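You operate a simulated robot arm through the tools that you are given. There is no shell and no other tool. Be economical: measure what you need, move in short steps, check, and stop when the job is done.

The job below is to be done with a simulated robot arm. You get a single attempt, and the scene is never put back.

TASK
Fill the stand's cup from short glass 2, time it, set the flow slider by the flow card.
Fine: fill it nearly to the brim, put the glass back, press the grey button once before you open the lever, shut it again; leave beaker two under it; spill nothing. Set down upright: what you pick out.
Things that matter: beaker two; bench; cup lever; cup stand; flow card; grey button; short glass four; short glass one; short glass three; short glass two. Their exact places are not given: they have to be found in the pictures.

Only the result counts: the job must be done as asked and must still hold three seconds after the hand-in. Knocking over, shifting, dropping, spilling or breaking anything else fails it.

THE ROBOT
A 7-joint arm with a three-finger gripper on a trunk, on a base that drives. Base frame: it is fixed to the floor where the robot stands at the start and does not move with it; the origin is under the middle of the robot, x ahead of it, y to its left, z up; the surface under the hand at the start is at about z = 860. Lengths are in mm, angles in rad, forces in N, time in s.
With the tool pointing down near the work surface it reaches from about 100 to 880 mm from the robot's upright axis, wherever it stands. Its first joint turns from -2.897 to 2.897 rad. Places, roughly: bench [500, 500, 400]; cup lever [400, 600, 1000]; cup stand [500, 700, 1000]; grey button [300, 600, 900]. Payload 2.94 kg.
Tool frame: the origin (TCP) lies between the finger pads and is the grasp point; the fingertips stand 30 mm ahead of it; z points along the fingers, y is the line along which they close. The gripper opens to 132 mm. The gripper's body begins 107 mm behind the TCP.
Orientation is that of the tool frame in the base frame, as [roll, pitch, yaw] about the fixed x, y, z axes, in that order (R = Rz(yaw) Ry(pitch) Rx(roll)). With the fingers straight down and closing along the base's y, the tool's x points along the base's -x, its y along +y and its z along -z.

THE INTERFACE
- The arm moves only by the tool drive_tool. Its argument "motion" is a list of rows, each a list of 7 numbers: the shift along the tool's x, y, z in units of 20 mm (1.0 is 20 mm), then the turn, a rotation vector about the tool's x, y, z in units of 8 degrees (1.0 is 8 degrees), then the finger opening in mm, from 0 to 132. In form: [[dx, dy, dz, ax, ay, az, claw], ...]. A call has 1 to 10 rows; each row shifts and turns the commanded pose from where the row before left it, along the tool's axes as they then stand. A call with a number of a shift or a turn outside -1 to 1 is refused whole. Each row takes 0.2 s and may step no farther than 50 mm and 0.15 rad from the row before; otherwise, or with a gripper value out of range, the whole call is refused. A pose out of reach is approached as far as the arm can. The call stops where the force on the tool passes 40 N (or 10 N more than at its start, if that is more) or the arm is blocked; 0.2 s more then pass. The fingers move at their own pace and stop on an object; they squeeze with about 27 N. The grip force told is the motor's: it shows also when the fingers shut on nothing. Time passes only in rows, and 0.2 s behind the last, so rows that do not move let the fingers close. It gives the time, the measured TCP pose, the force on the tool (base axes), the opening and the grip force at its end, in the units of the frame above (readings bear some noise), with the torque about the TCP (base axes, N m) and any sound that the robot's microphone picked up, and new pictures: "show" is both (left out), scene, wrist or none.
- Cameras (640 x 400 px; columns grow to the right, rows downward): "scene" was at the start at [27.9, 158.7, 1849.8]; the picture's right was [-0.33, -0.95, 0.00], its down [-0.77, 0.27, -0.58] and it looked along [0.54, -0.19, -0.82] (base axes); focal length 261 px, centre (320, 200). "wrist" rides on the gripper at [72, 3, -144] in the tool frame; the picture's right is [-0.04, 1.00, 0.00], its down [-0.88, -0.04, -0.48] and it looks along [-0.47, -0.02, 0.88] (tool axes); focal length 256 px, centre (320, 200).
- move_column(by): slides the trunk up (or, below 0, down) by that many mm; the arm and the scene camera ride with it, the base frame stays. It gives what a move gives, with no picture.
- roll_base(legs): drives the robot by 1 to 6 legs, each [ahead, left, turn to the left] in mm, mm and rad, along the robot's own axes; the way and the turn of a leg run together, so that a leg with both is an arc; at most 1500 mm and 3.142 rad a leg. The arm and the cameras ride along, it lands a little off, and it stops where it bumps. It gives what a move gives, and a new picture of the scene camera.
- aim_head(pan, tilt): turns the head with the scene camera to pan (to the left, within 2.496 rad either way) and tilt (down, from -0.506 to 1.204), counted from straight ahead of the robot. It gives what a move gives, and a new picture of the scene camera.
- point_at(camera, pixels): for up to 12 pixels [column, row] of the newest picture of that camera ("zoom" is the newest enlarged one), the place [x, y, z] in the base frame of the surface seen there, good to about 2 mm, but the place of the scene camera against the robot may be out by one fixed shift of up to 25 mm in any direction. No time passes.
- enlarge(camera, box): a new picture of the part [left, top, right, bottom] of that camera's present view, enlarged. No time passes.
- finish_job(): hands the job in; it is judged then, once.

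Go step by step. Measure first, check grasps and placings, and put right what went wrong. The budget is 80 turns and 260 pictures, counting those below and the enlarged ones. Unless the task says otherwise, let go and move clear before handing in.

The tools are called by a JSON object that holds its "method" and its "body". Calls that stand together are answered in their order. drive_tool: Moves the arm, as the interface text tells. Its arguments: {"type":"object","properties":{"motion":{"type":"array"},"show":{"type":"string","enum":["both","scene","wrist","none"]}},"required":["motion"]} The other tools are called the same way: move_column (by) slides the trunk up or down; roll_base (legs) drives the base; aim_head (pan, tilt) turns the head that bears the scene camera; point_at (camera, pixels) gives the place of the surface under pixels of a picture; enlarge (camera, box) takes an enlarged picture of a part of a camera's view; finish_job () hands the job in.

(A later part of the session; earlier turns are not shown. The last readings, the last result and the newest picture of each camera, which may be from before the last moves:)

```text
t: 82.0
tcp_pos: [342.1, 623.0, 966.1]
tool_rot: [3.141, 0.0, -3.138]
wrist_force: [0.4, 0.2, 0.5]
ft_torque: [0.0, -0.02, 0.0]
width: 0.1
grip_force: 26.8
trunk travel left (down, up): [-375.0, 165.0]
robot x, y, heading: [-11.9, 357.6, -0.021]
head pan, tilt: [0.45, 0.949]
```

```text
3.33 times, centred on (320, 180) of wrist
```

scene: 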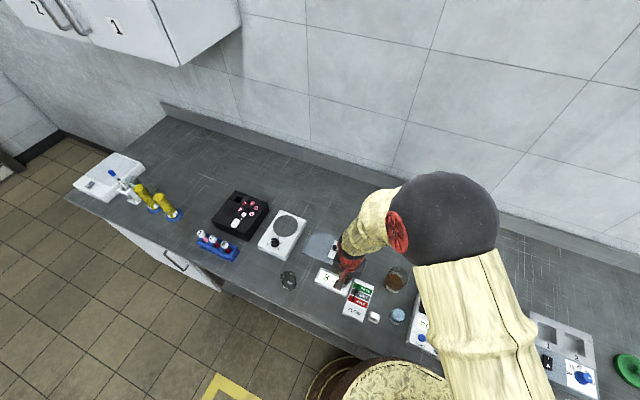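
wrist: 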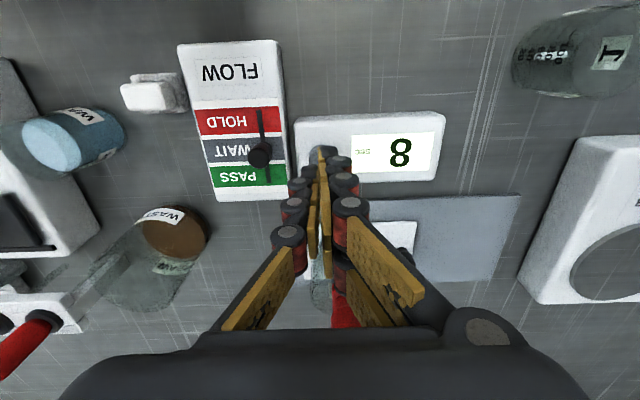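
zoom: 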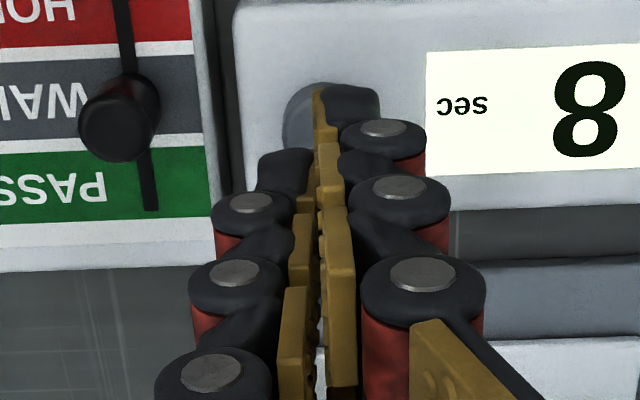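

Tips are right over the button. Press.

{"method": "drive_tool", "body": {"motion": [[0, 0, 1, 0, 0, 0, 0], [0, 0, 0.5, 0, 0, 0, 0], [0, 0, 0.15, 0, 0, 0, 0], [0, 0, 0.15, 0, 0, 0, 0]], "show": "wrist"}}

```text
t: 83.0
tcp_pos: [342.6, 622.8, 929.1]
tool_rot: [3.139, -0.001, -3.138]
wrist_force: [0.8, -0.7, 1.8]
ft_torque: [-0.01, -0.03, -0.02]
width: 6.1
grip_force: 28.7
trunk travel left (down, up): [-375.0, 165.0]
robot x, y, heading: [-15.1, 356.9, -0.024]
head pan, tilt: [0.45, 0.949]
```

wrist: 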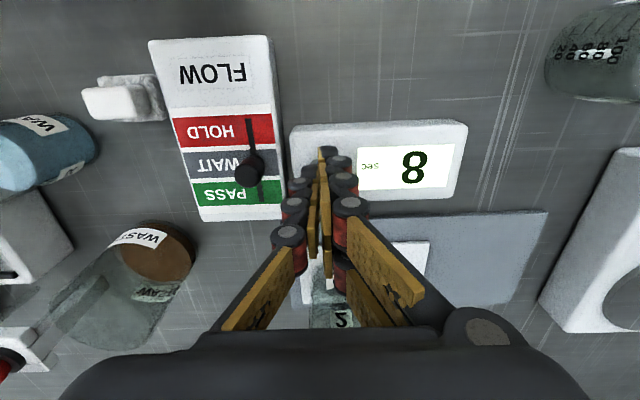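

The force is small (1.8 N) and no sound; press slightly deeper.

{"method": "drive_tool", "body": {"motion": [[0, 0, 0.1, 0, 0, 0, 0], [0, 0, 0.1, 0, 0, 0, 0]], "show": "wrist"}}

{"method": "enlarge", "body": {"camera": "wrist", "box": [270, 110, 470, 210]}}

```text
t: 83.5
tcp_pos: [342.8, 623.7, 925.2]
tool_rot: [3.141, 0.0, -3.141]
wrist_force: [-0.7, 1.5, 5.9]
ft_torque: [0.06, 0.03, 0.02]
width: 6.0
grip_force: 28.6
trunk travel left (down, up): [-375.0, 165.0]
robot x, y, heading: [-13.3, 355.3, -0.024]
head pan, tilt: [0.45, 0.949]
heard: click
```

wrist: 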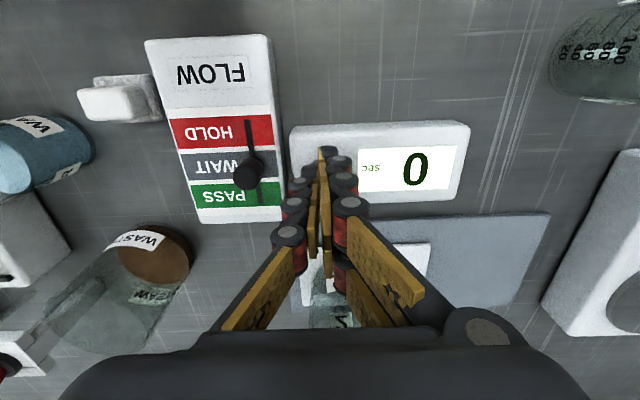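

```text
3.20 times, centred on (370, 160) of wrist
```

zoom: 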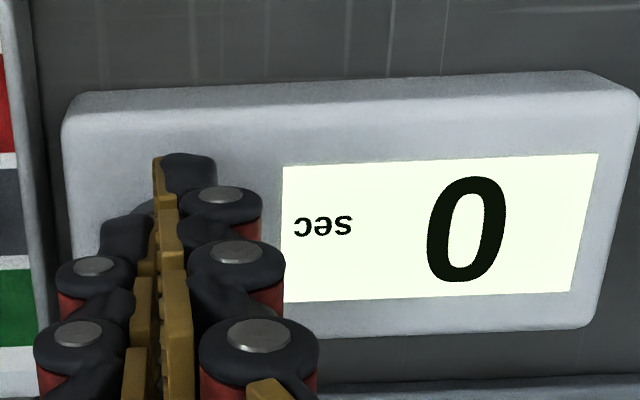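

Click heard, display reset to 0. I'll lift, go above the lever knob and open the fingers to 45 mm.

{"method": "drive_tool", "body": {"motion": [[0, 0, -1, 0, 0, 0, 0], [0, 0, -1, 0, 0, 0, 0], [0, 0, -1, 0, 0, 0, 0], [0, 0, -1, 0, 0, 0, 0], [0, 0, -1, 0, 0, 0, 20], [0, 0, -1, 0, 0, 0, 45], [0, 0, -1, 0, 0, 0, 45], [-1, 0.2, -0.5, 0, 0, 0, 45], [-1, 0.2, 0, 0, 0, 0, 45], [-0.9, 0.07, 0, 0, 0, 0, 45]]}}

{"method": "enlarge", "body": {"camera": "wrist", "box": [230, 90, 410, 270]}}

```text
t: 85.8
tcp_pos: [399.7, 633.0, 1074.2]
tool_rot: [-3.141, 0.0, -3.14]
wrist_force: [0.4, 0.5, -0.7]
ft_torque: [-0.04, -0.02, -0.01]
width: 45.1
grip_force: 0.1
trunk travel left (down, up): [-375.0, 165.0]
robot x, y, heading: [-10.7, 356.6, -0.023]
head pan, tilt: [0.45, 0.949]
```

scene: 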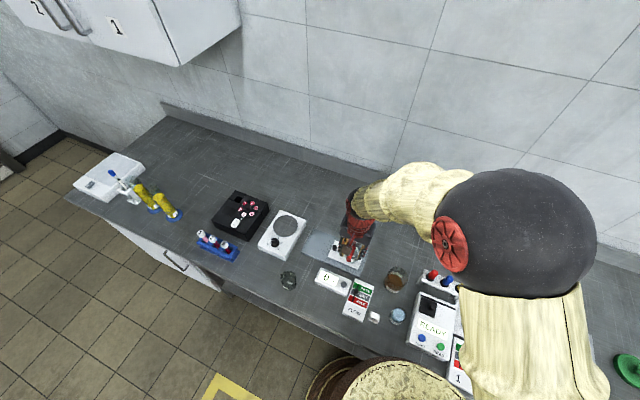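
wrist: 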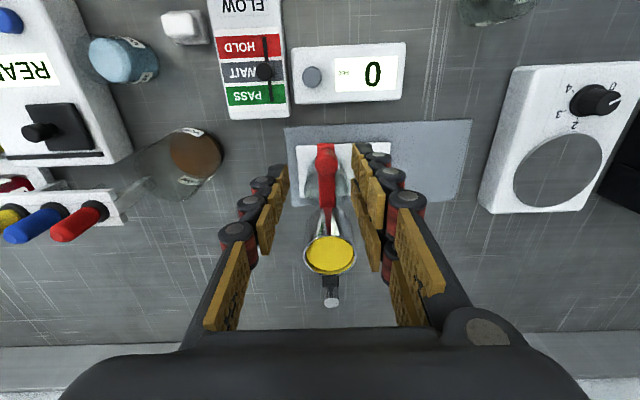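

```text
2.22 times, centred on (320, 180) of wrist
```

zoom: 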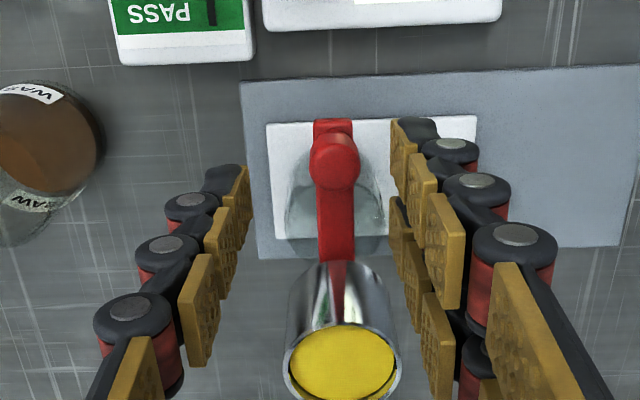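

{"method": "point_at", "body": {"camera": "zoom", "pixels": [[335, 150], [335, 165], [315, 155], [355, 155], [333, 122], [335, 205], [320, 225], [352, 225]]}}

```text
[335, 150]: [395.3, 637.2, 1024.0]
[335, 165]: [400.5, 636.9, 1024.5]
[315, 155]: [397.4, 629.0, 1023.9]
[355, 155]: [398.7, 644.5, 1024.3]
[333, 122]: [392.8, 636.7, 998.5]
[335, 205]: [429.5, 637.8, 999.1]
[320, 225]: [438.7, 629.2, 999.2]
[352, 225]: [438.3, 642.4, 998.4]
```

Knob centre (399,637), top 1024, plate top 999. Lower around it and close.

{"method": "drive_tool", "body": {"motion": [[0, 0.2, 0.7, 0, 0, 0, 45], [0, 0, 0.7, 0, 0, 0, 45], [0, 0, 0.6, 0, 0, 0, 45], [0, 0, 0, 0, 0, 0, 10], [0, 0, 0, 0, 0, 0, 10], [0, 0, 0, 0, 0, 0, 10]], "show": "wrist"}}

```text
t: 87.2
tcp_pos: [399.3, 635.8, 1035.7]
tool_rot: [3.14, 0.0, -3.14]
wrist_force: [0.6, 0.6, -2.9]
ft_torque: [0.06, -0.11, 0.07]
width: 17.5
grip_force: 23.9
trunk travel left (down, up): [-375.0, 165.0]
robot x, y, heading: [-14.3, 357.4, -0.023]
head pan, tilt: [0.45, 0.949]
```

wrist: 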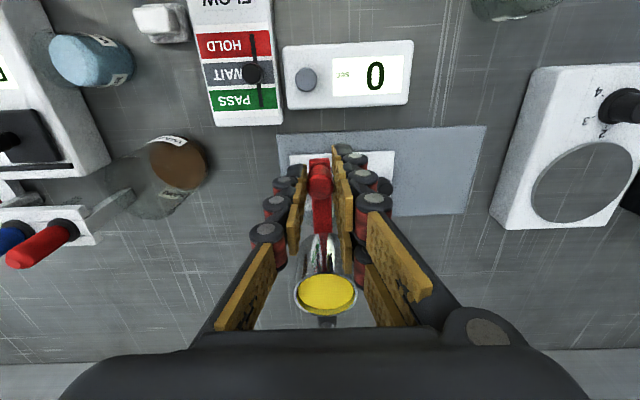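

Knob gripped. I'll try a small swing toward +y and read the force.

{"method": "drive_tool", "body": {"motion": [[0, 0.2, 0, 0, 0, 0, 10], [0, 0.2, 0, 0, 0, 0, 10]], "show": "wrist"}}

```text
t: 87.8
tcp_pos: [400.6, 640.0, 1034.5]
tool_rot: [-3.141, -0.003, -3.139]
wrist_force: [13.6, -36.7, 3.0]
ft_torque: [-0.97, -0.67, -0.15]
width: 17.3
grip_force: 42.8
trunk travel left (down, up): [-375.0, 165.0]
robot x, y, heading: [-10.7, 361.0, -0.02]
head pan, tilt: [0.45, 0.949]
```

wrist: 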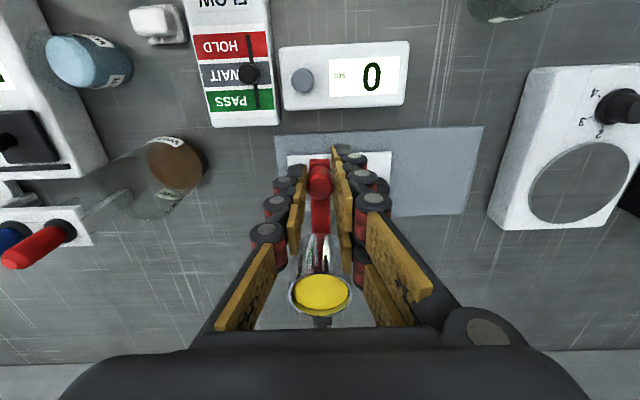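

Blocked toward +y (−37 N), so it opens toward −y. I'll go back and swing that way.

{"method": "drive_tool", "body": {"motion": [[0, -0.3, 0, 0, 0, 0, 10], [0, -0.2, 0, 0, 0, 0, 10], [0, -0.3, 0, 0, 0, 0, 10]], "show": "wrist"}}

```text
t: 88.5
tcp_pos: [400.8, 628.2, 1034.9]
tool_rot: [3.14, -0.001, -3.14]
wrist_force: [-0.3, 2.7, -14.8]
ft_torque: [0.24, -0.33, 0.32]
width: 17.3
grip_force: 42.8
trunk travel left (down, up): [-375.0, 165.0]
robot x, y, heading: [-14.0, 357.4, -0.021]
head pan, tilt: [0.45, 0.949]
```

wrist: 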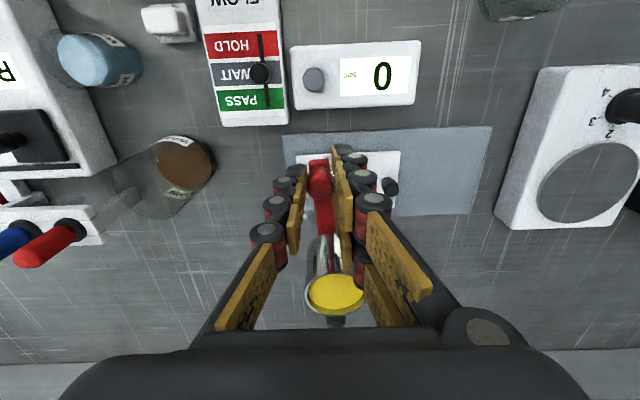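

The lever moves. I'll continue the arc toward −y.

{"method": "drive_tool", "body": {"motion": [[-0.05, -0.6, 0, 0, 0, 0, 10], [-0.12, -0.6, 0, 0, 0, 0, 10], [-0.2, -0.5, 0, 0, 0, 0, 10]]}}

{"method": "enlarge", "body": {"camera": "wrist", "box": [270, 30, 450, 180]}}

```text
t: 89.3
tcp_pos: [409.5, 594.8, 1035.4]
tool_rot: [3.14, 0.0, 3.141]
wrist_force: [7.7, 3.2, -19.7]
ft_torque: [0.09, -0.14, 0.04]
width: 17.1
grip_force: 43.2
trunk travel left (down, up): [-375.0, 165.0]
robot x, y, heading: [-14.6, 360.4, -0.025]
head pan, tilt: [0.45, 0.949]
```

scene: 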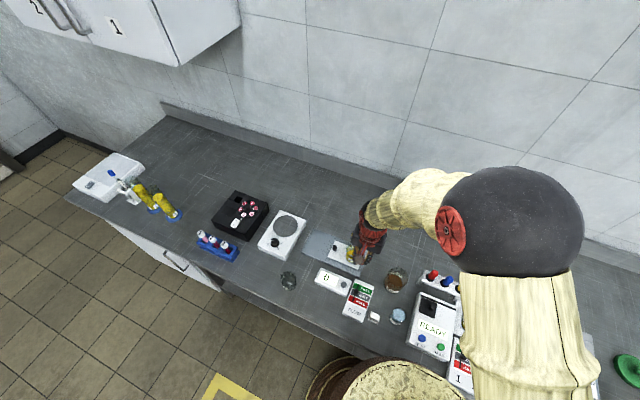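
wrist: 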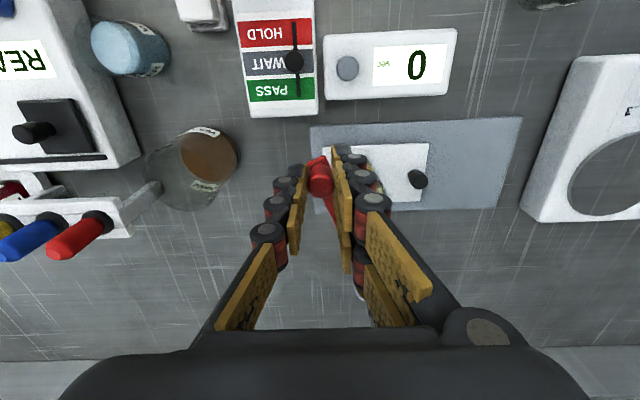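

```text
2.67 times, centred on (360, 105) of wrist
```

zoom: 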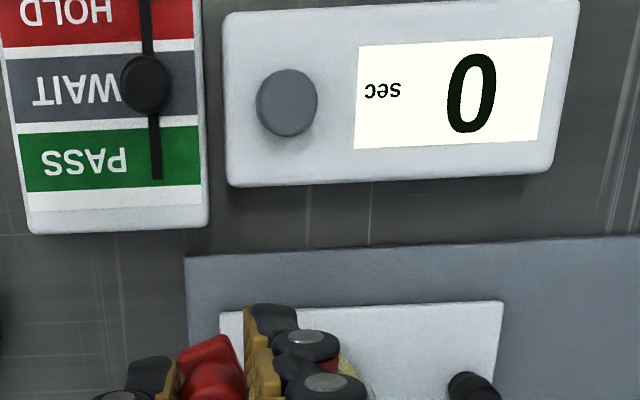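

{"method": "drive_tool", "body": {"motion": [[-0.2, -0.5, 0, 0, 0, 0, 10], [-0.2, -0.4, 0, 0, 0, 0, 10]]}}

{"method": "enlarge", "body": {"camera": "wrist", "box": [270, 30, 450, 180]}}

{"method": "enlarge", "body": {"camera": "scene", "box": [310, 215, 400, 305]}}

```text
t: 90.0
tcp_pos: [417.2, 576.8, 1035.4]
tool_rot: [3.139, 0.001, -3.141]
wrist_force: [7.5, 5.5, -12.1]
ft_torque: [0.11, -0.06, 0.11]
width: 16.9
grip_force: 42.7
trunk travel left (down, up): [-375.0, 165.0]
robot x, y, heading: [-16.2, 353.0, -0.024]
head pan, tilt: [0.45, 0.949]
```

scene: 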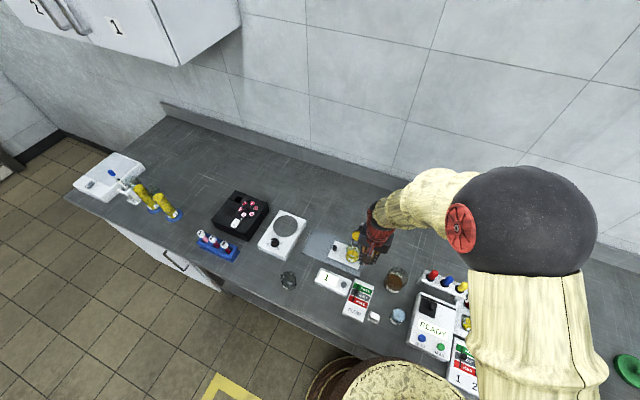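
wrist: 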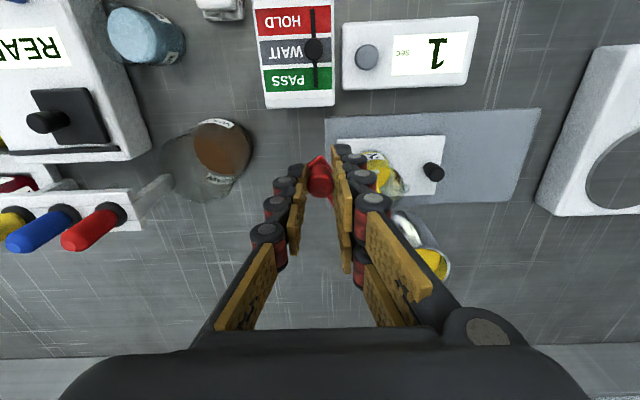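

```text
2.67 times, centred on (360, 105) of wrist
```

zoom: 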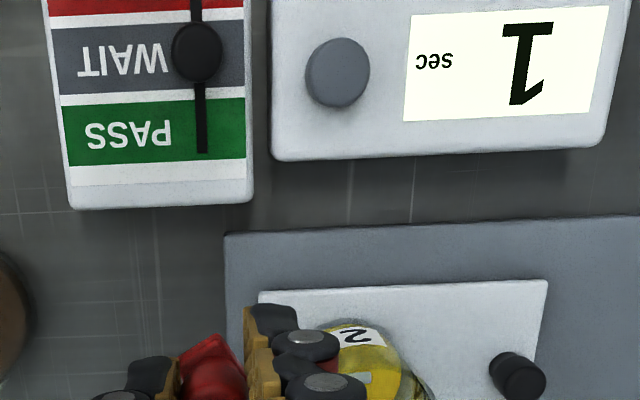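

```text
4.44 times, centred on (355, 260) of scene
```

zoom: 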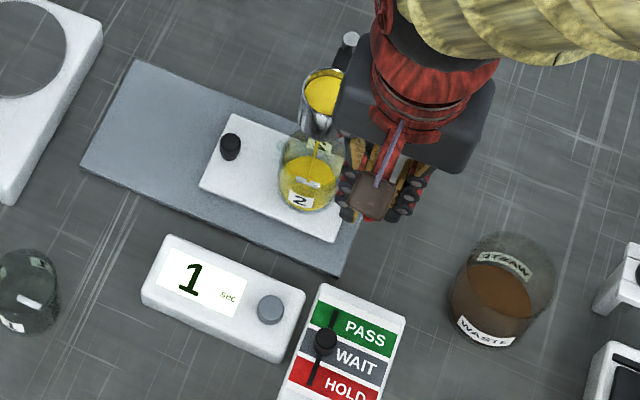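

It flows into beaker 2 and the timer counts (1). I'll wait and watch.

{"method": "drive_tool", "body": {"motion": [[0, 0, 0, 0, 0, 0, 10], [0, 0, 0, 0, 0, 0, 10], [0, 0, 0, 0, 0, 0, 10], [0, 0, 0, 0, 0, 0, 10], [0, 0, 0, 0, 0, 0, 10], [0, 0, 0, 0, 0, 0, 10], [0, 0, 0, 0, 0, 0, 10], [0, 0, 0, 0, 0, 0, 10], [0, 0, 0, 0, 0, 0, 10], [0, 0, 0, 0, 0, 0, 10]], "show": "wrist"}}

{"method": "drive_tool", "body": {"motion": [[0, 0, 0, 0, 0, 0, 10], [0, 0, 0, 0, 0, 0, 10], [0, 0, 0, 0, 0, 0, 10], [0, 0, 0, 0, 0, 0, 10], [0, 0, 0, 0, 0, 0, 10], [0, 0, 0, 0, 0, 0, 10], [0, 0, 0, 0, 0, 0, 10], [0, 0, 0, 0, 0, 0, 10]], "show": "scene"}}

{"method": "enlarge", "body": {"camera": "scene", "box": [310, 215, 400, 305]}}

```text
t: 92.2
tcp_pos: [418.0, 576.1, 1035.1]
tool_rot: [3.14, 0.001, -3.14]
wrist_force: [11.8, 7.0, -1.0]
ft_torque: [0.12, -0.32, -0.02]
width: 17.1
grip_force: 42.5
trunk travel left (down, up): [-375.0, 165.0]
robot x, y, heading: [-10.3, 357.6, -0.025]
head pan, tilt: [0.45, 0.949]
```

wrist: 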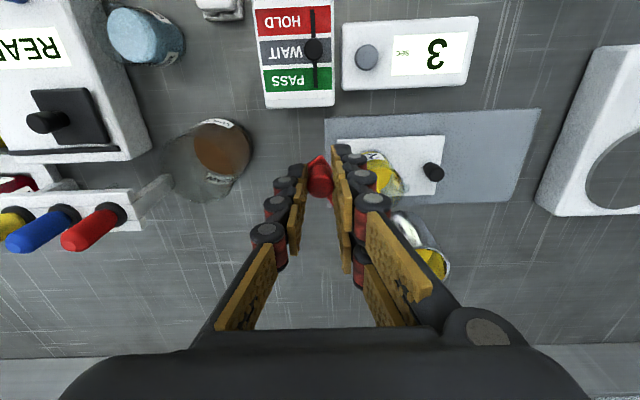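

```text
t: 94.0
tcp_pos: [417.1, 576.4, 1036.3]
tool_rot: [3.14, 0.0, 3.141]
wrist_force: [13.9, 8.6, 4.2]
ft_torque: [0.27, -0.41, -0.03]
width: 17.0
grip_force: 42.6
trunk travel left (down, up): [-375.0, 165.0]
robot x, y, heading: [-14.5, 358.1, -0.018]
head pan, tilt: [0.45, 0.949]
```

scene: 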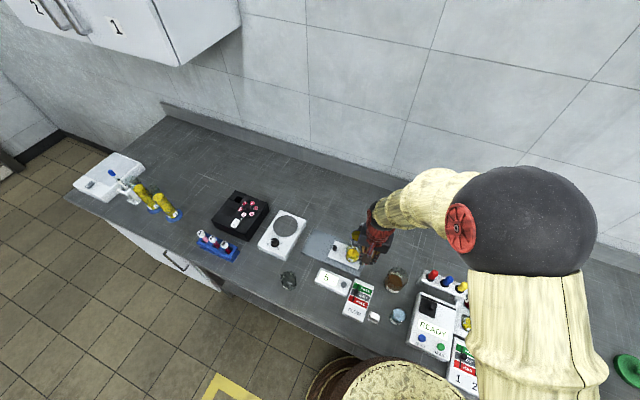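

```text
4.44 times, centred on (355, 260) of scene
```

zoom: 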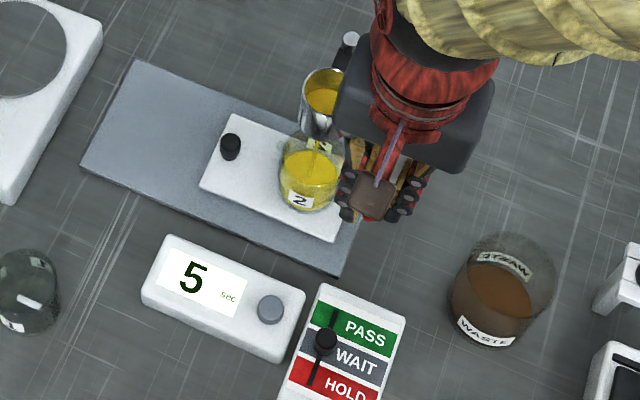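

{"method": "drive_tool", "body": {"motion": [[0, 0, 0, 0, 0, 0, 10], [0, 0, 0, 0, 0, 0, 10], [0, 0, 0, 0, 0, 0, 10], [0, 0, 0, 0, 0, 0, 10], [0, 0, 0, 0, 0, 0, 10], [0, 0, 0, 0, 0, 0, 10], [0, 0, 0, 0, 0, 0, 10], [0, 0, 0, 0, 0, 0, 10], [0, 0, 0, 0, 0, 0, 10], [0, 0, 0, 0, 0, 0, 10]], "show": "scene"}}

{"method": "enlarge", "body": {"camera": "scene", "box": [310, 215, 400, 305]}}

{"method": "drive_tool", "body": {"motion": [[0, 0, 0, 0, 0, 0, 10], [0, 0, 0, 0, 0, 0, 10], [0, 0, 0, 0, 0, 0, 10], [0, 0, 0, 0, 0, 0, 10], [0, 0, 0, 0, 0, 0, 10], [0, 0, 0, 0, 0, 0, 10], [0, 0, 0, 0, 0, 0, 10]], "show": "scene"}}

{"method": "enlarge", "body": {"camera": "scene", "box": [310, 215, 400, 305]}}

```text
t: 96.2
tcp_pos: [417.5, 577.2, 1036.3]
tool_rot: [3.14, 0.001, -3.14]
wrist_force: [15.5, 7.9, 6.9]
ft_torque: [0.26, -0.45, -0.02]
width: 17.0
grip_force: 42.9
trunk travel left (down, up): [-375.0, 165.0]
robot x, y, heading: [-14.0, 357.6, -0.025]
head pan, tilt: [0.45, 0.949]
```

scene: 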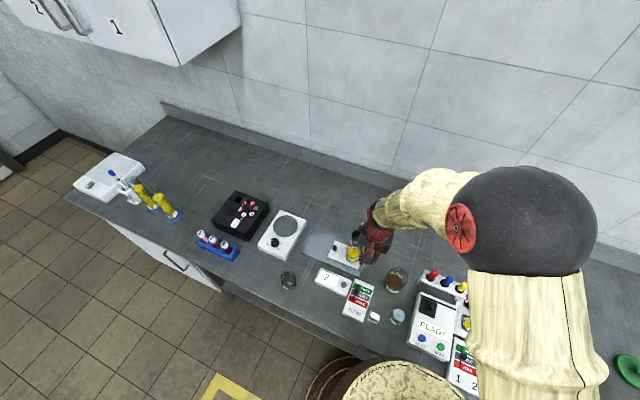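

```text
4.44 times, centred on (355, 260) of scene
```

zoom: 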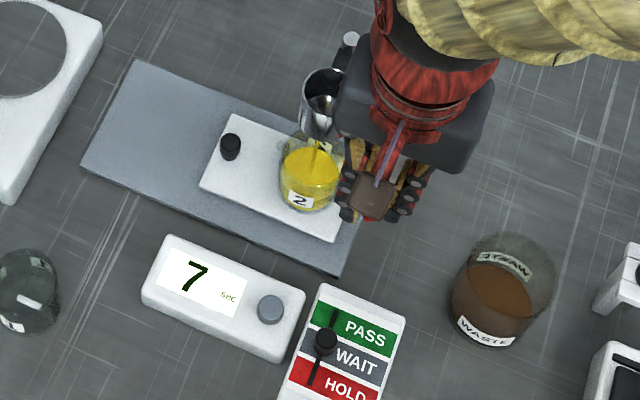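

```text
t: 97.8
tcp_pos: [418.3, 578.2, 1036.3]
tool_rot: [3.14, -0.002, -3.138]
wrist_force: [15.7, 8.7, 7.8]
ft_torque: [0.25, -0.43, -0.05]
width: 17.0
grip_force: 42.4
trunk travel left (down, up): [-375.0, 165.0]
robot x, y, heading: [-15.2, 356.1, -0.018]
head pan, tilt: [0.45, 0.949]
```

scene: 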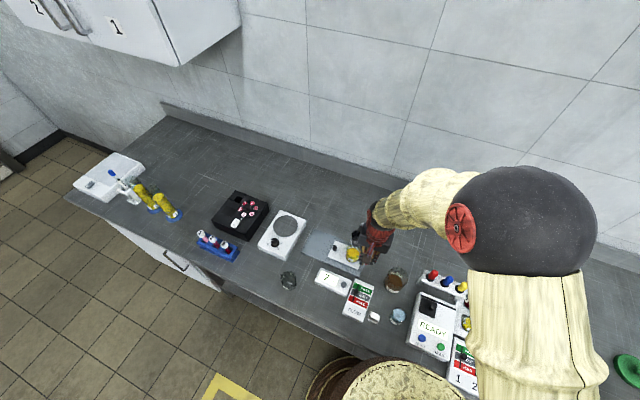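

```text
4.44 times, centred on (355, 260) of scene
```

zoom: 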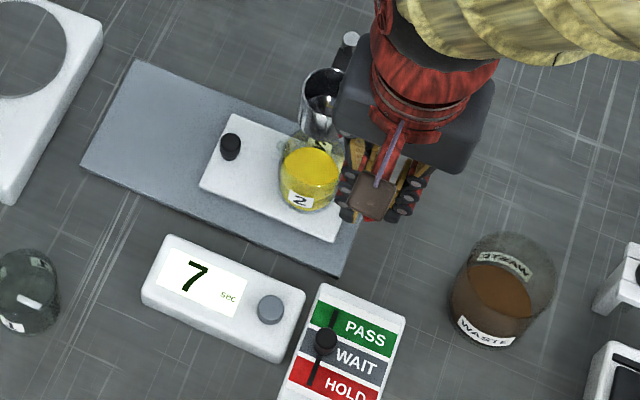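

Flow ended and the timer stopped at 7 s. I'll swing the lever back shut.

{"method": "drive_tool", "body": {"motion": [[0.2, 0.4, 0, 0, 0, 0, 10], [0.2, 0.5, 0, 0, 0, 0, 10], [0.2, 0.5, 0, 0, 0, 0, 10], [0.12, 0.6, 0, 0, 0, 0, 10], [0.05, 0.6, 0, 0, 0, 0, 10], [0, 0.3, 0, 0, 0, 0, 10], [0, 0.1, 0, 0, 0, 0, 10], [0, 0.05, 0, 0, 0, 0, 10], [0, 0, 0, 0, 0, 0, 10]]}}

```text
t: 99.8
tcp_pos: [402.0, 637.2, 1036.0]
tool_rot: [3.138, -0.001, -3.141]
wrist_force: [34.4, -14.2, 15.9]
ft_torque: [-0.5, -0.96, -0.27]
width: 16.6
grip_force: 42.0
trunk travel left (down, up): [-375.0, 165.0]
robot x, y, heading: [-14.2, 356.6, -0.021]
head pan, tilt: [0.45, 0.949]
```

scene: 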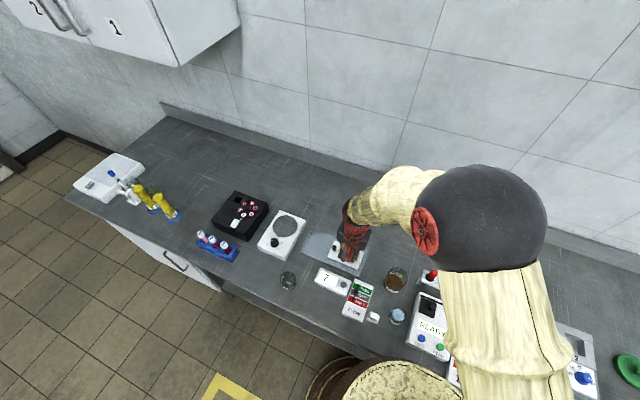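
wrist: 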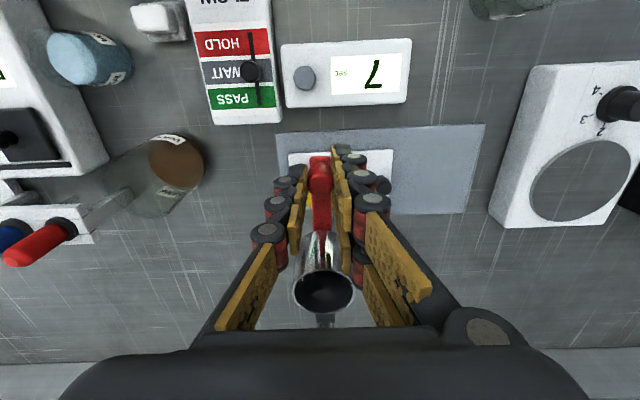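

Lever is back at y≈637. I'll relax the sideways load, release and rise.

{"method": "drive_tool", "body": {"motion": [[-0.1, -0.03, 0, 0, 0, 0, 10], [0, 0, 0, 0, 0, 0, 30], [0, 0, 0, 0, 0, 0, 45], [0, 0, -0.5, 0, 0, 0, 45], [0, 0, -1, 0, 0, 0, 45], [0, 0, -1, 0, 0, 0, 45], [0.5, 0, -1, 0, 0, 0, 45], [1, 0, -1, 0, 0, 0, 45], [1, 0, -1, 0, 0, 0, 45]]}}

{"method": "enlarge", "body": {"camera": "wrist", "box": [240, 100, 420, 280]}}

```text
t: 101.8
tcp_pos: [351.0, 635.8, 1146.2]
tool_rot: [3.141, 0.0, -3.14]
wrist_force: [0.0, -0.7, 0.2]
ft_torque: [0.05, 0.0, 0.03]
width: 44.9
grip_force: 0.1
trunk travel left (down, up): [-375.0, 165.0]
robot x, y, heading: [-12.6, 356.9, -0.016]
head pan, tilt: [0.45, 0.949]
```

scene: 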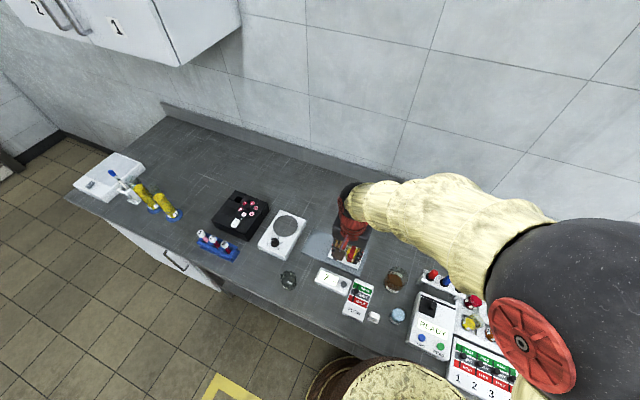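
wrist: 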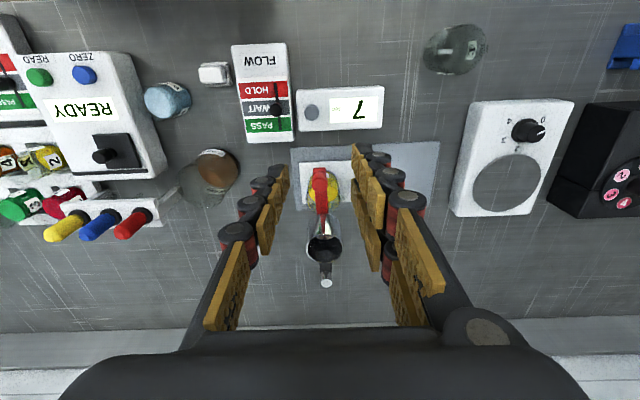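

```text
2.22 times, centred on (330, 190) of wrist
```

zoom: 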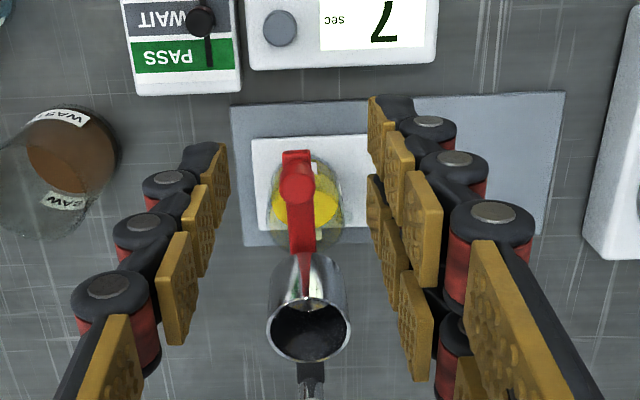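

Lever shut, cup empty, liquid in beaker 2. Reading: 7 s. Now I need the flow card with the rule; I'll look around.

{"method": "aim_head", "body": {"pan": -0.8, "tilt": 0.5}}

{"method": "aim_head", "body": {"pan": -1.4, "tilt": 0.4}}

{"method": "aim_head", "body": {"pan": 0.9, "tilt": 0.3}}

{"method": "aim_head", "body": {"pan": 1.7, "tilt": 0.4}}

```text
t: 103.2
tcp_pos: [351.4, 636.9, 1145.1]
tool_rot: [-3.141, 0.0, -3.14]
wrist_force: [-0.1, 0.2, -0.8]
ft_torque: [0.0, -0.03, 0.02]
width: 45.1
grip_force: 0.0
trunk travel left (down, up): [-375.0, 165.0]
robot x, y, heading: [-14.3, 357.8, -0.019]
head pan, tilt: [-0.799, 0.499]
```

scene: 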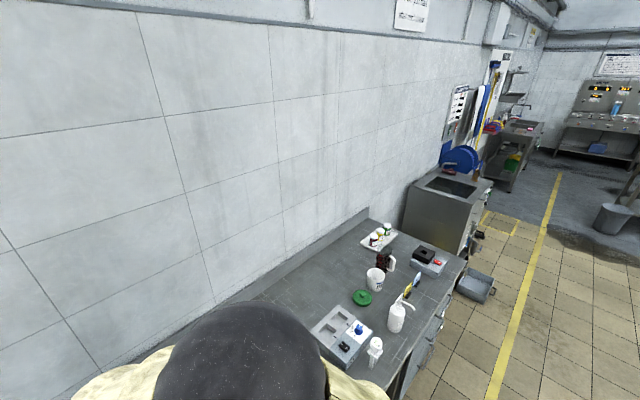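

```text
t: 104.2
tcp_pos: [351.6, 637.5, 1145.1]
tool_rot: [3.14, -0.001, -3.14]
wrist_force: [-0.1, 0.8, 0.8]
ft_torque: [-0.01, 0.02, 0.0]
width: 45.3
grip_force: 0.1
trunk travel left (down, up): [-375.0, 165.0]
robot x, y, heading: [-13.3, 355.5, -0.024]
head pan, tilt: [-1.4, 0.4]
```

scene: 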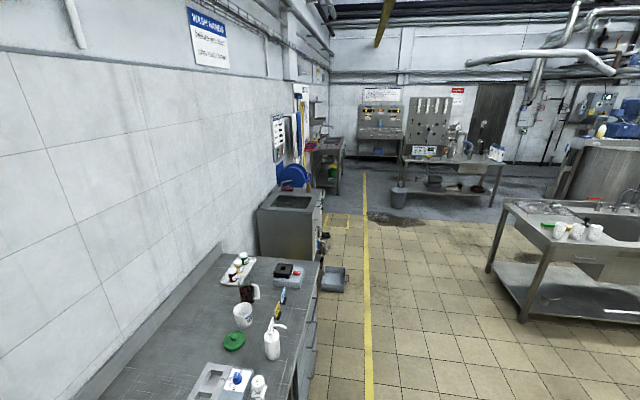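

```text
t: 106.3
tcp_pos: [350.7, 637.3, 1143.8]
tool_rot: [3.14, 0.0, -3.14]
wrist_force: [-0.6, 0.4, 1.1]
ft_torque: [-0.02, 0.01, 0.03]
width: 45.2
grip_force: 0.0
trunk travel left (down, up): [-375.0, 165.0]
robot x, y, heading: [-14.5, 354.5, -0.023]
head pan, tilt: [0.901, 0.3]
```

scene: 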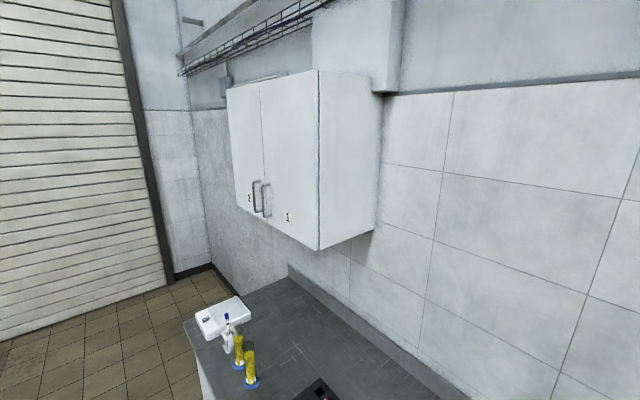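

```text
t: 107.4
tcp_pos: [351.8, 636.7, 1144.6]
tool_rot: [3.14, 0.001, -3.138]
wrist_force: [-0.2, 0.2, -0.2]
ft_torque: [-0.02, 0.0, 0.0]
width: 44.9
grip_force: 0.0
trunk travel left (down, up): [-375.0, 165.0]
robot x, y, heading: [-12.6, 358.4, -0.023]
head pan, tilt: [1.7, 0.4]
```

scene: 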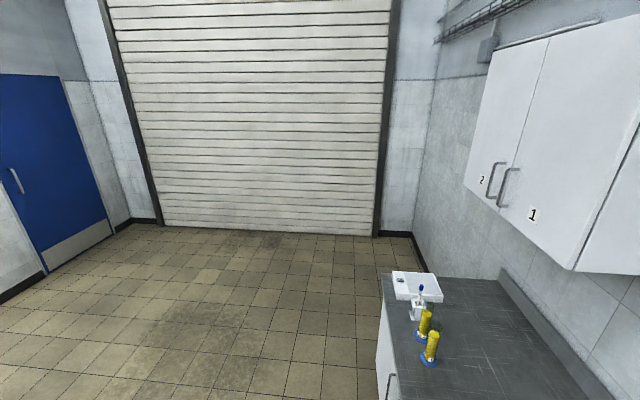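

No wall card. There's a small white thing next to the FLOW board (wrist pixel (213,73)), maybe a standing card facing the robot. I'll zoom on it.

{"method": "aim_head", "body": {"pan": 0.35, "tilt": 1.15}}

{"method": "enlarge", "body": {"camera": "wrist", "box": [180, 40, 300, 160]}}

```text
t: 108.9
tcp_pos: [351.5, 637.4, 1144.1]
tool_rot: [3.14, -0.001, -3.14]
wrist_force: [-0.3, 0.0, -0.1]
ft_torque: [-0.01, -0.01, 0.04]
width: 44.7
grip_force: 0.1
trunk travel left (down, up): [-375.0, 165.0]
robot x, y, heading: [-11.4, 356.0, -0.022]
head pan, tilt: [0.351, 1.15]
```

scene: 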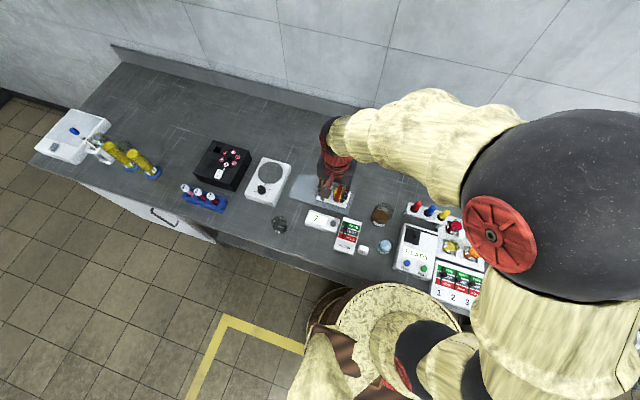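

```text
3.33 times, centred on (240, 100) of wrist
```

zoom: 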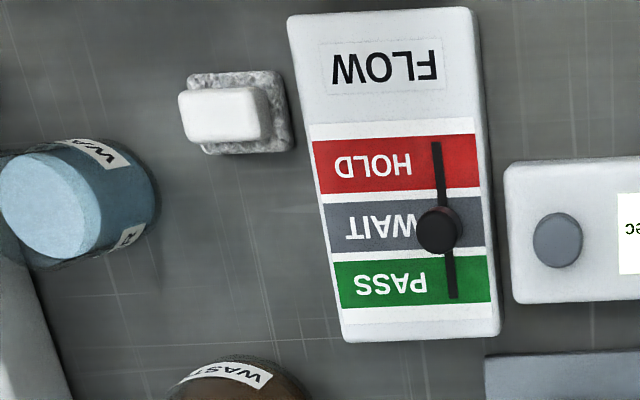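

{"method": "drive_tool", "body": {"motion": [[0.9, -0.8, 0, 0, 0, 0, 100], [0.9, -0.8, 0, 0, 0, 0, 100], [0.9, -0.8, 0, 0, 0, 0, 100], [0.9, -0.8, 1, 0, 0, 0, 100], [0.8, -0.8, 1, 0, 0, 0, 100], [0, 0, 1, 0, 0, 0, 100], [0, 0, 1, 0, 0, 0, 100], [0, 0, 1, 0, 0, 0, 100], [0, 0, 1, 0, 0, 0, 100], [0, 0, 0.5, 0, 0, 0, 100]], "show": "wrist"}}

{"method": "enlarge", "body": {"camera": "wrist", "box": [200, 40, 440, 190]}}

```text
t: 111.1
tcp_pos: [265.1, 556.5, 1015.9]
tool_rot: [3.14, -0.001, -3.139]
wrist_force: [0.7, 0.2, 0.0]
ft_torque: [0.0, -0.01, -0.01]
width: 100.0
grip_force: 0.1
trunk travel left (down, up): [-375.0, 165.0]
robot x, y, heading: [-12.6, 356.0, -0.019]
head pan, tilt: [0.351, 1.15]
```

wrist: 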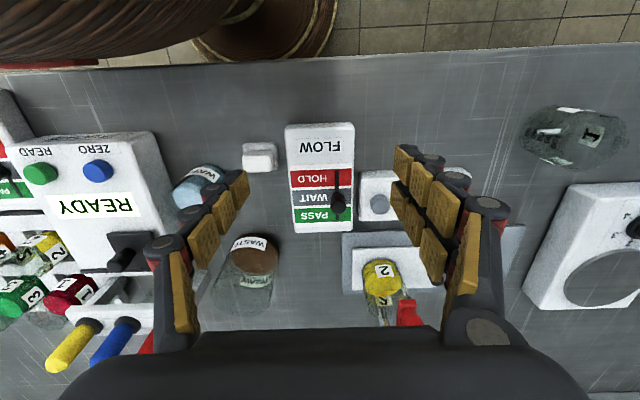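

```text
2.67 times, centred on (320, 115) of wrist
```

zoom: 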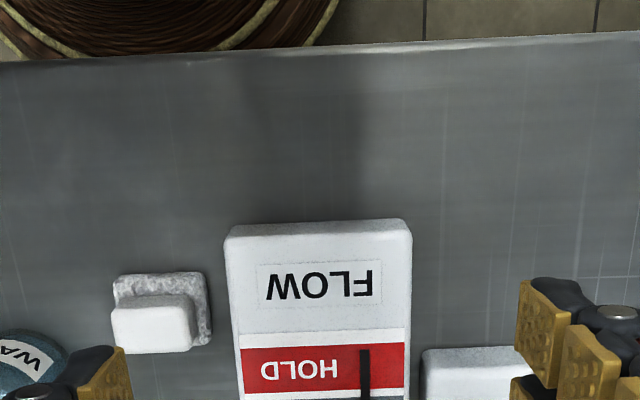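

No fine print from above. I'll tilt the wrist camera to look at the front faces obliquely.

{"method": "drive_tool", "body": {"motion": [[0, 0, 0, 0, -1, 0, 132], [0, 0, 0, 0, -1, 0, 132], [0, 0, 0, 0, -1, 0, 132], [0, 0, 0, 0, -1, 0, 132], [0, 0, 0, 0, -0.5, 0, 132], [0, 0, 0, 0, 0, 0, 132]]}}

{"method": "enlarge", "body": {"camera": "wrist", "box": [160, 100, 480, 300]}}

```text
t: 112.5
tcp_pos: [263.1, 557.4, 1014.9]
tool_rot: [3.139, 0.628, 3.141]
wrist_force: [0.0, 0.8, 0.1]
ft_torque: [0.0, -0.02, 0.0]
width: 132.1
grip_force: 0.0
trunk travel left (down, up): [-375.0, 165.0]
robot x, y, heading: [-12.6, 363.4, -0.031]
head pan, tilt: [0.351, 1.15]
```

scene: 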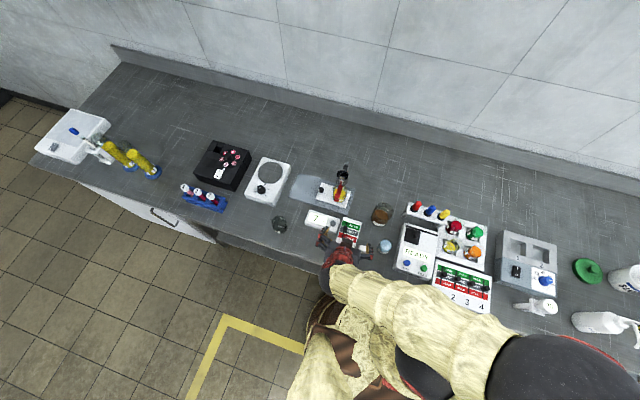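
wrist: 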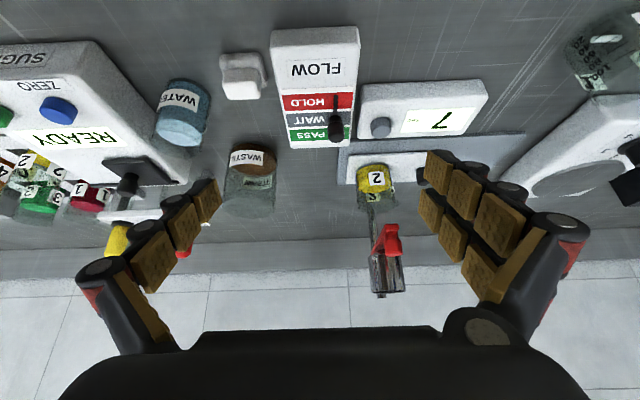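

```text
2.00 times, centred on (320, 200) of wrist
```

zoom: 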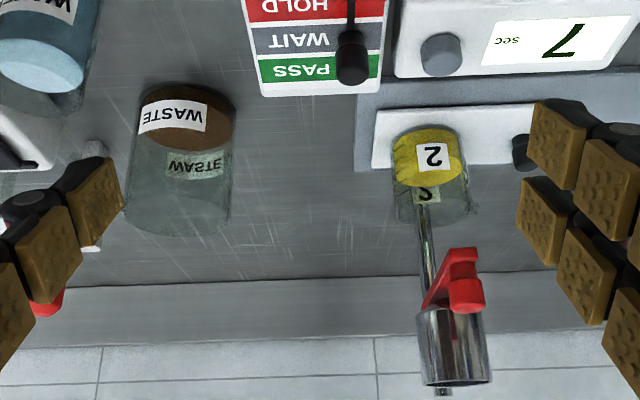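

The READY device has text on its front face, so fronts matter. Zoom on the FLOW board's and timer's front faces.

{"method": "enlarge", "body": {"camera": "wrist", "box": [210, 10, 370, 110]}}

{"method": "enlarge", "body": {"camera": "wrist", "box": [340, 60, 500, 160]}}

{"method": "enlarge", "body": {"camera": "scene", "box": [290, 170, 410, 270]}}

{"method": "enlarge", "body": {"camera": "scene", "box": [390, 190, 570, 320]}}

```text
4.00 times, centred on (290, 60) of wrist
```

zoom: 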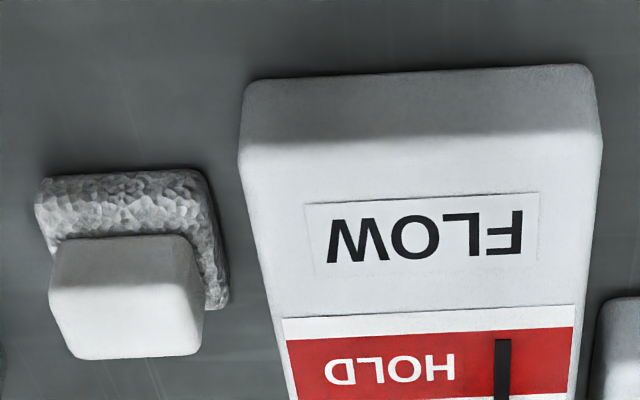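

```text
4.00 times, centred on (420, 110) of wrist
```

zoom: 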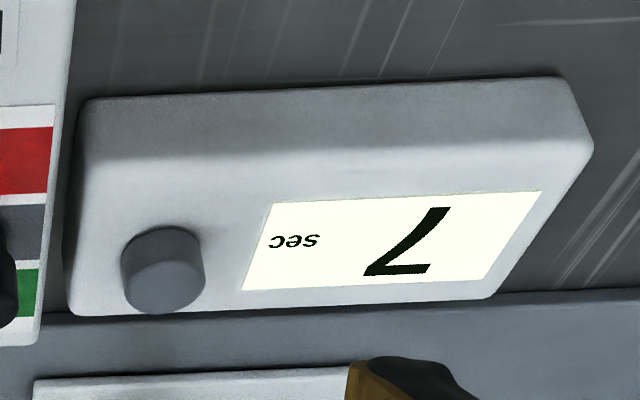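

```text
4.00 times, centred on (350, 220) of scene
```

zoom: 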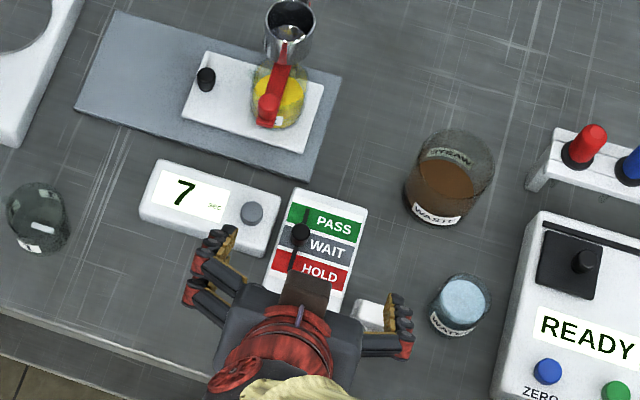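

```text
3.08 times, centred on (480, 255) of scene
```

zoom: 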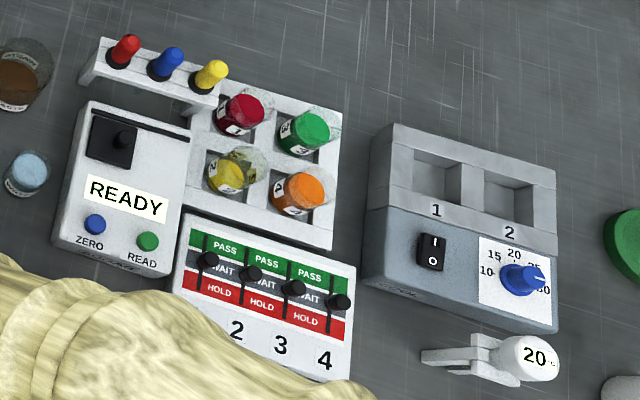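

Still no rule text. I'll zoom in on the rest of the bench and the room.

{"method": "aim_head", "body": {"pan": -1.1, "tilt": 0.6}}

{"method": "enlarge", "body": {"camera": "scene", "box": [230, 120, 430, 380]}}

{"method": "enlarge", "body": {"camera": "scene", "box": [300, 0, 460, 110]}}

{"method": "aim_head", "body": {"pan": -2.4, "tilt": 0.4}}

{"method": "aim_head", "body": {"pan": 2.45, "tilt": 0.4}}

{"method": "aim_head", "body": {"pan": 1.1, "tilt": 0.9}}

{"method": "enlarge", "body": {"camera": "scene", "box": [230, 80, 450, 260]}}

```text
t: 114.1
tcp_pos: [262.2, 556.5, 1016.0]
tool_rot: [3.139, 0.628, -3.141]
wrist_force: [-0.1, 0.3, -0.5]
ft_torque: [-0.01, 0.0, 0.03]
width: 132.0
grip_force: 0.0
trunk travel left (down, up): [-375.0, 165.0]
robot x, y, heading: [-9.8, 356.2, -0.022]
head pan, tilt: [-1.1, 0.6]
```

scene: 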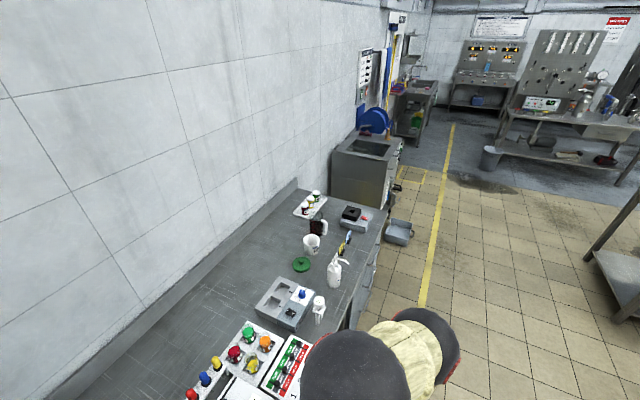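

```text
1.54 times, centred on (330, 250) of scene
```

zoom: 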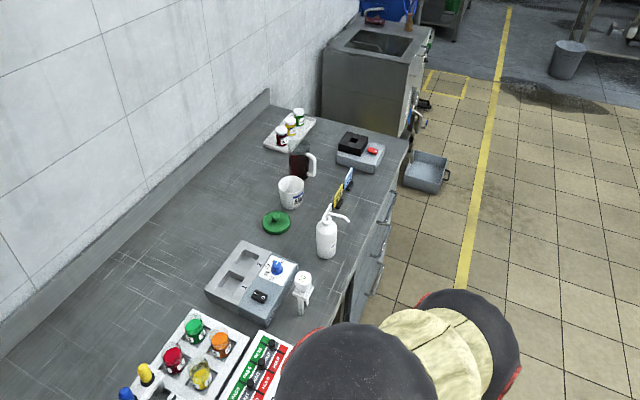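

```text
3.64 times, centred on (380, 55) of scene
```

zoom: 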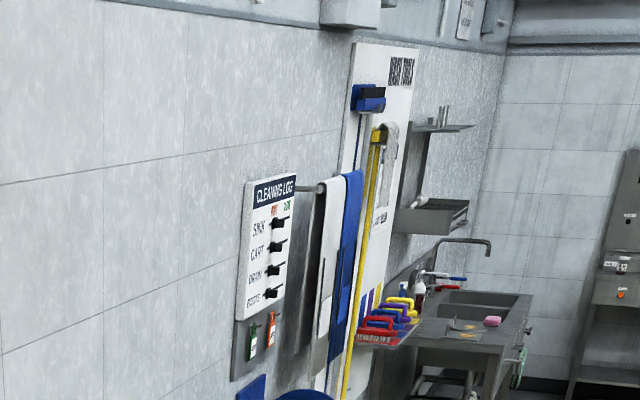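

```text
t: 115.6
tcp_pos: [262.8, 556.7, 1014.5]
tool_rot: [3.14, 0.628, -3.141]
wrist_force: [-0.1, 0.5, -0.2]
ft_torque: [-0.02, 0.0, -0.01]
width: 132.2
grip_force: 0.0
trunk travel left (down, up): [-375.0, 165.0]
robot x, y, heading: [-12.9, 356.9, -0.021]
head pan, tilt: [-2.4, 0.4]
```

scene: 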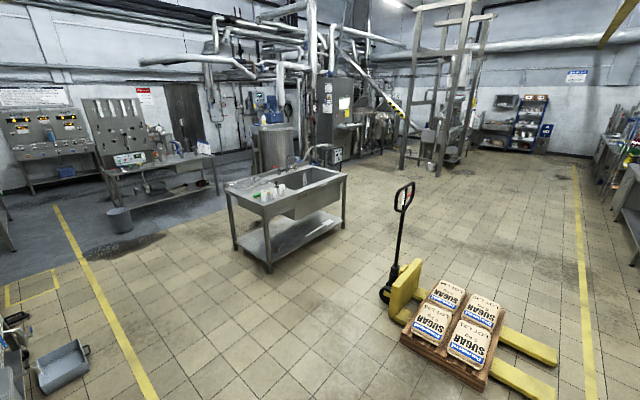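

```text
t: 119.4
tcp_pos: [263.8, 557.4, 1016.0]
tool_rot: [3.14, 0.628, 3.141]
wrist_force: [-1.0, -0.5, 0.0]
ft_torque: [-0.06, 0.0, -0.06]
width: 132.0
grip_force: 0.0
trunk travel left (down, up): [-375.0, 165.0]
robot x, y, heading: [-13.1, 356.9, -0.026]
head pan, tilt: [2.45, 0.4]
```

scene: 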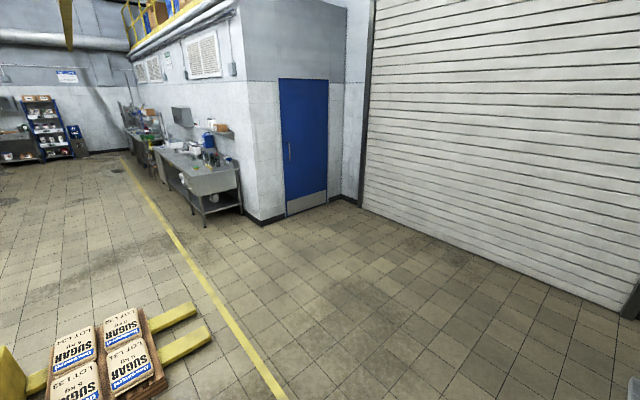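

```text
t: 120.9
tcp_pos: [263.5, 557.4, 1014.9]
tool_rot: [3.141, 0.628, 3.141]
wrist_force: [-0.1, -0.1, -0.5]
ft_torque: [0.02, -0.04, 0.02]
width: 132.0
grip_force: 0.0
trunk travel left (down, up): [-375.0, 165.0]
robot x, y, heading: [-18.3, 356.9, -0.026]
head pan, tilt: [1.1, 0.901]
```

scene: 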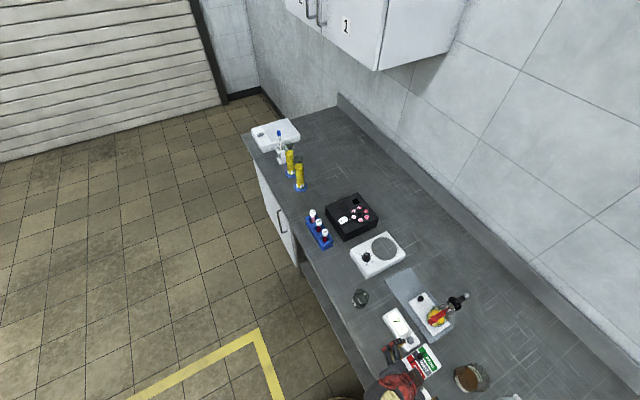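

```text
2.22 times, centred on (340, 170) of scene
```

zoom: 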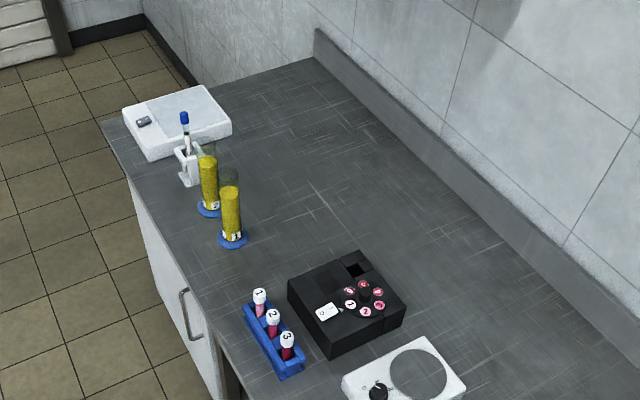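

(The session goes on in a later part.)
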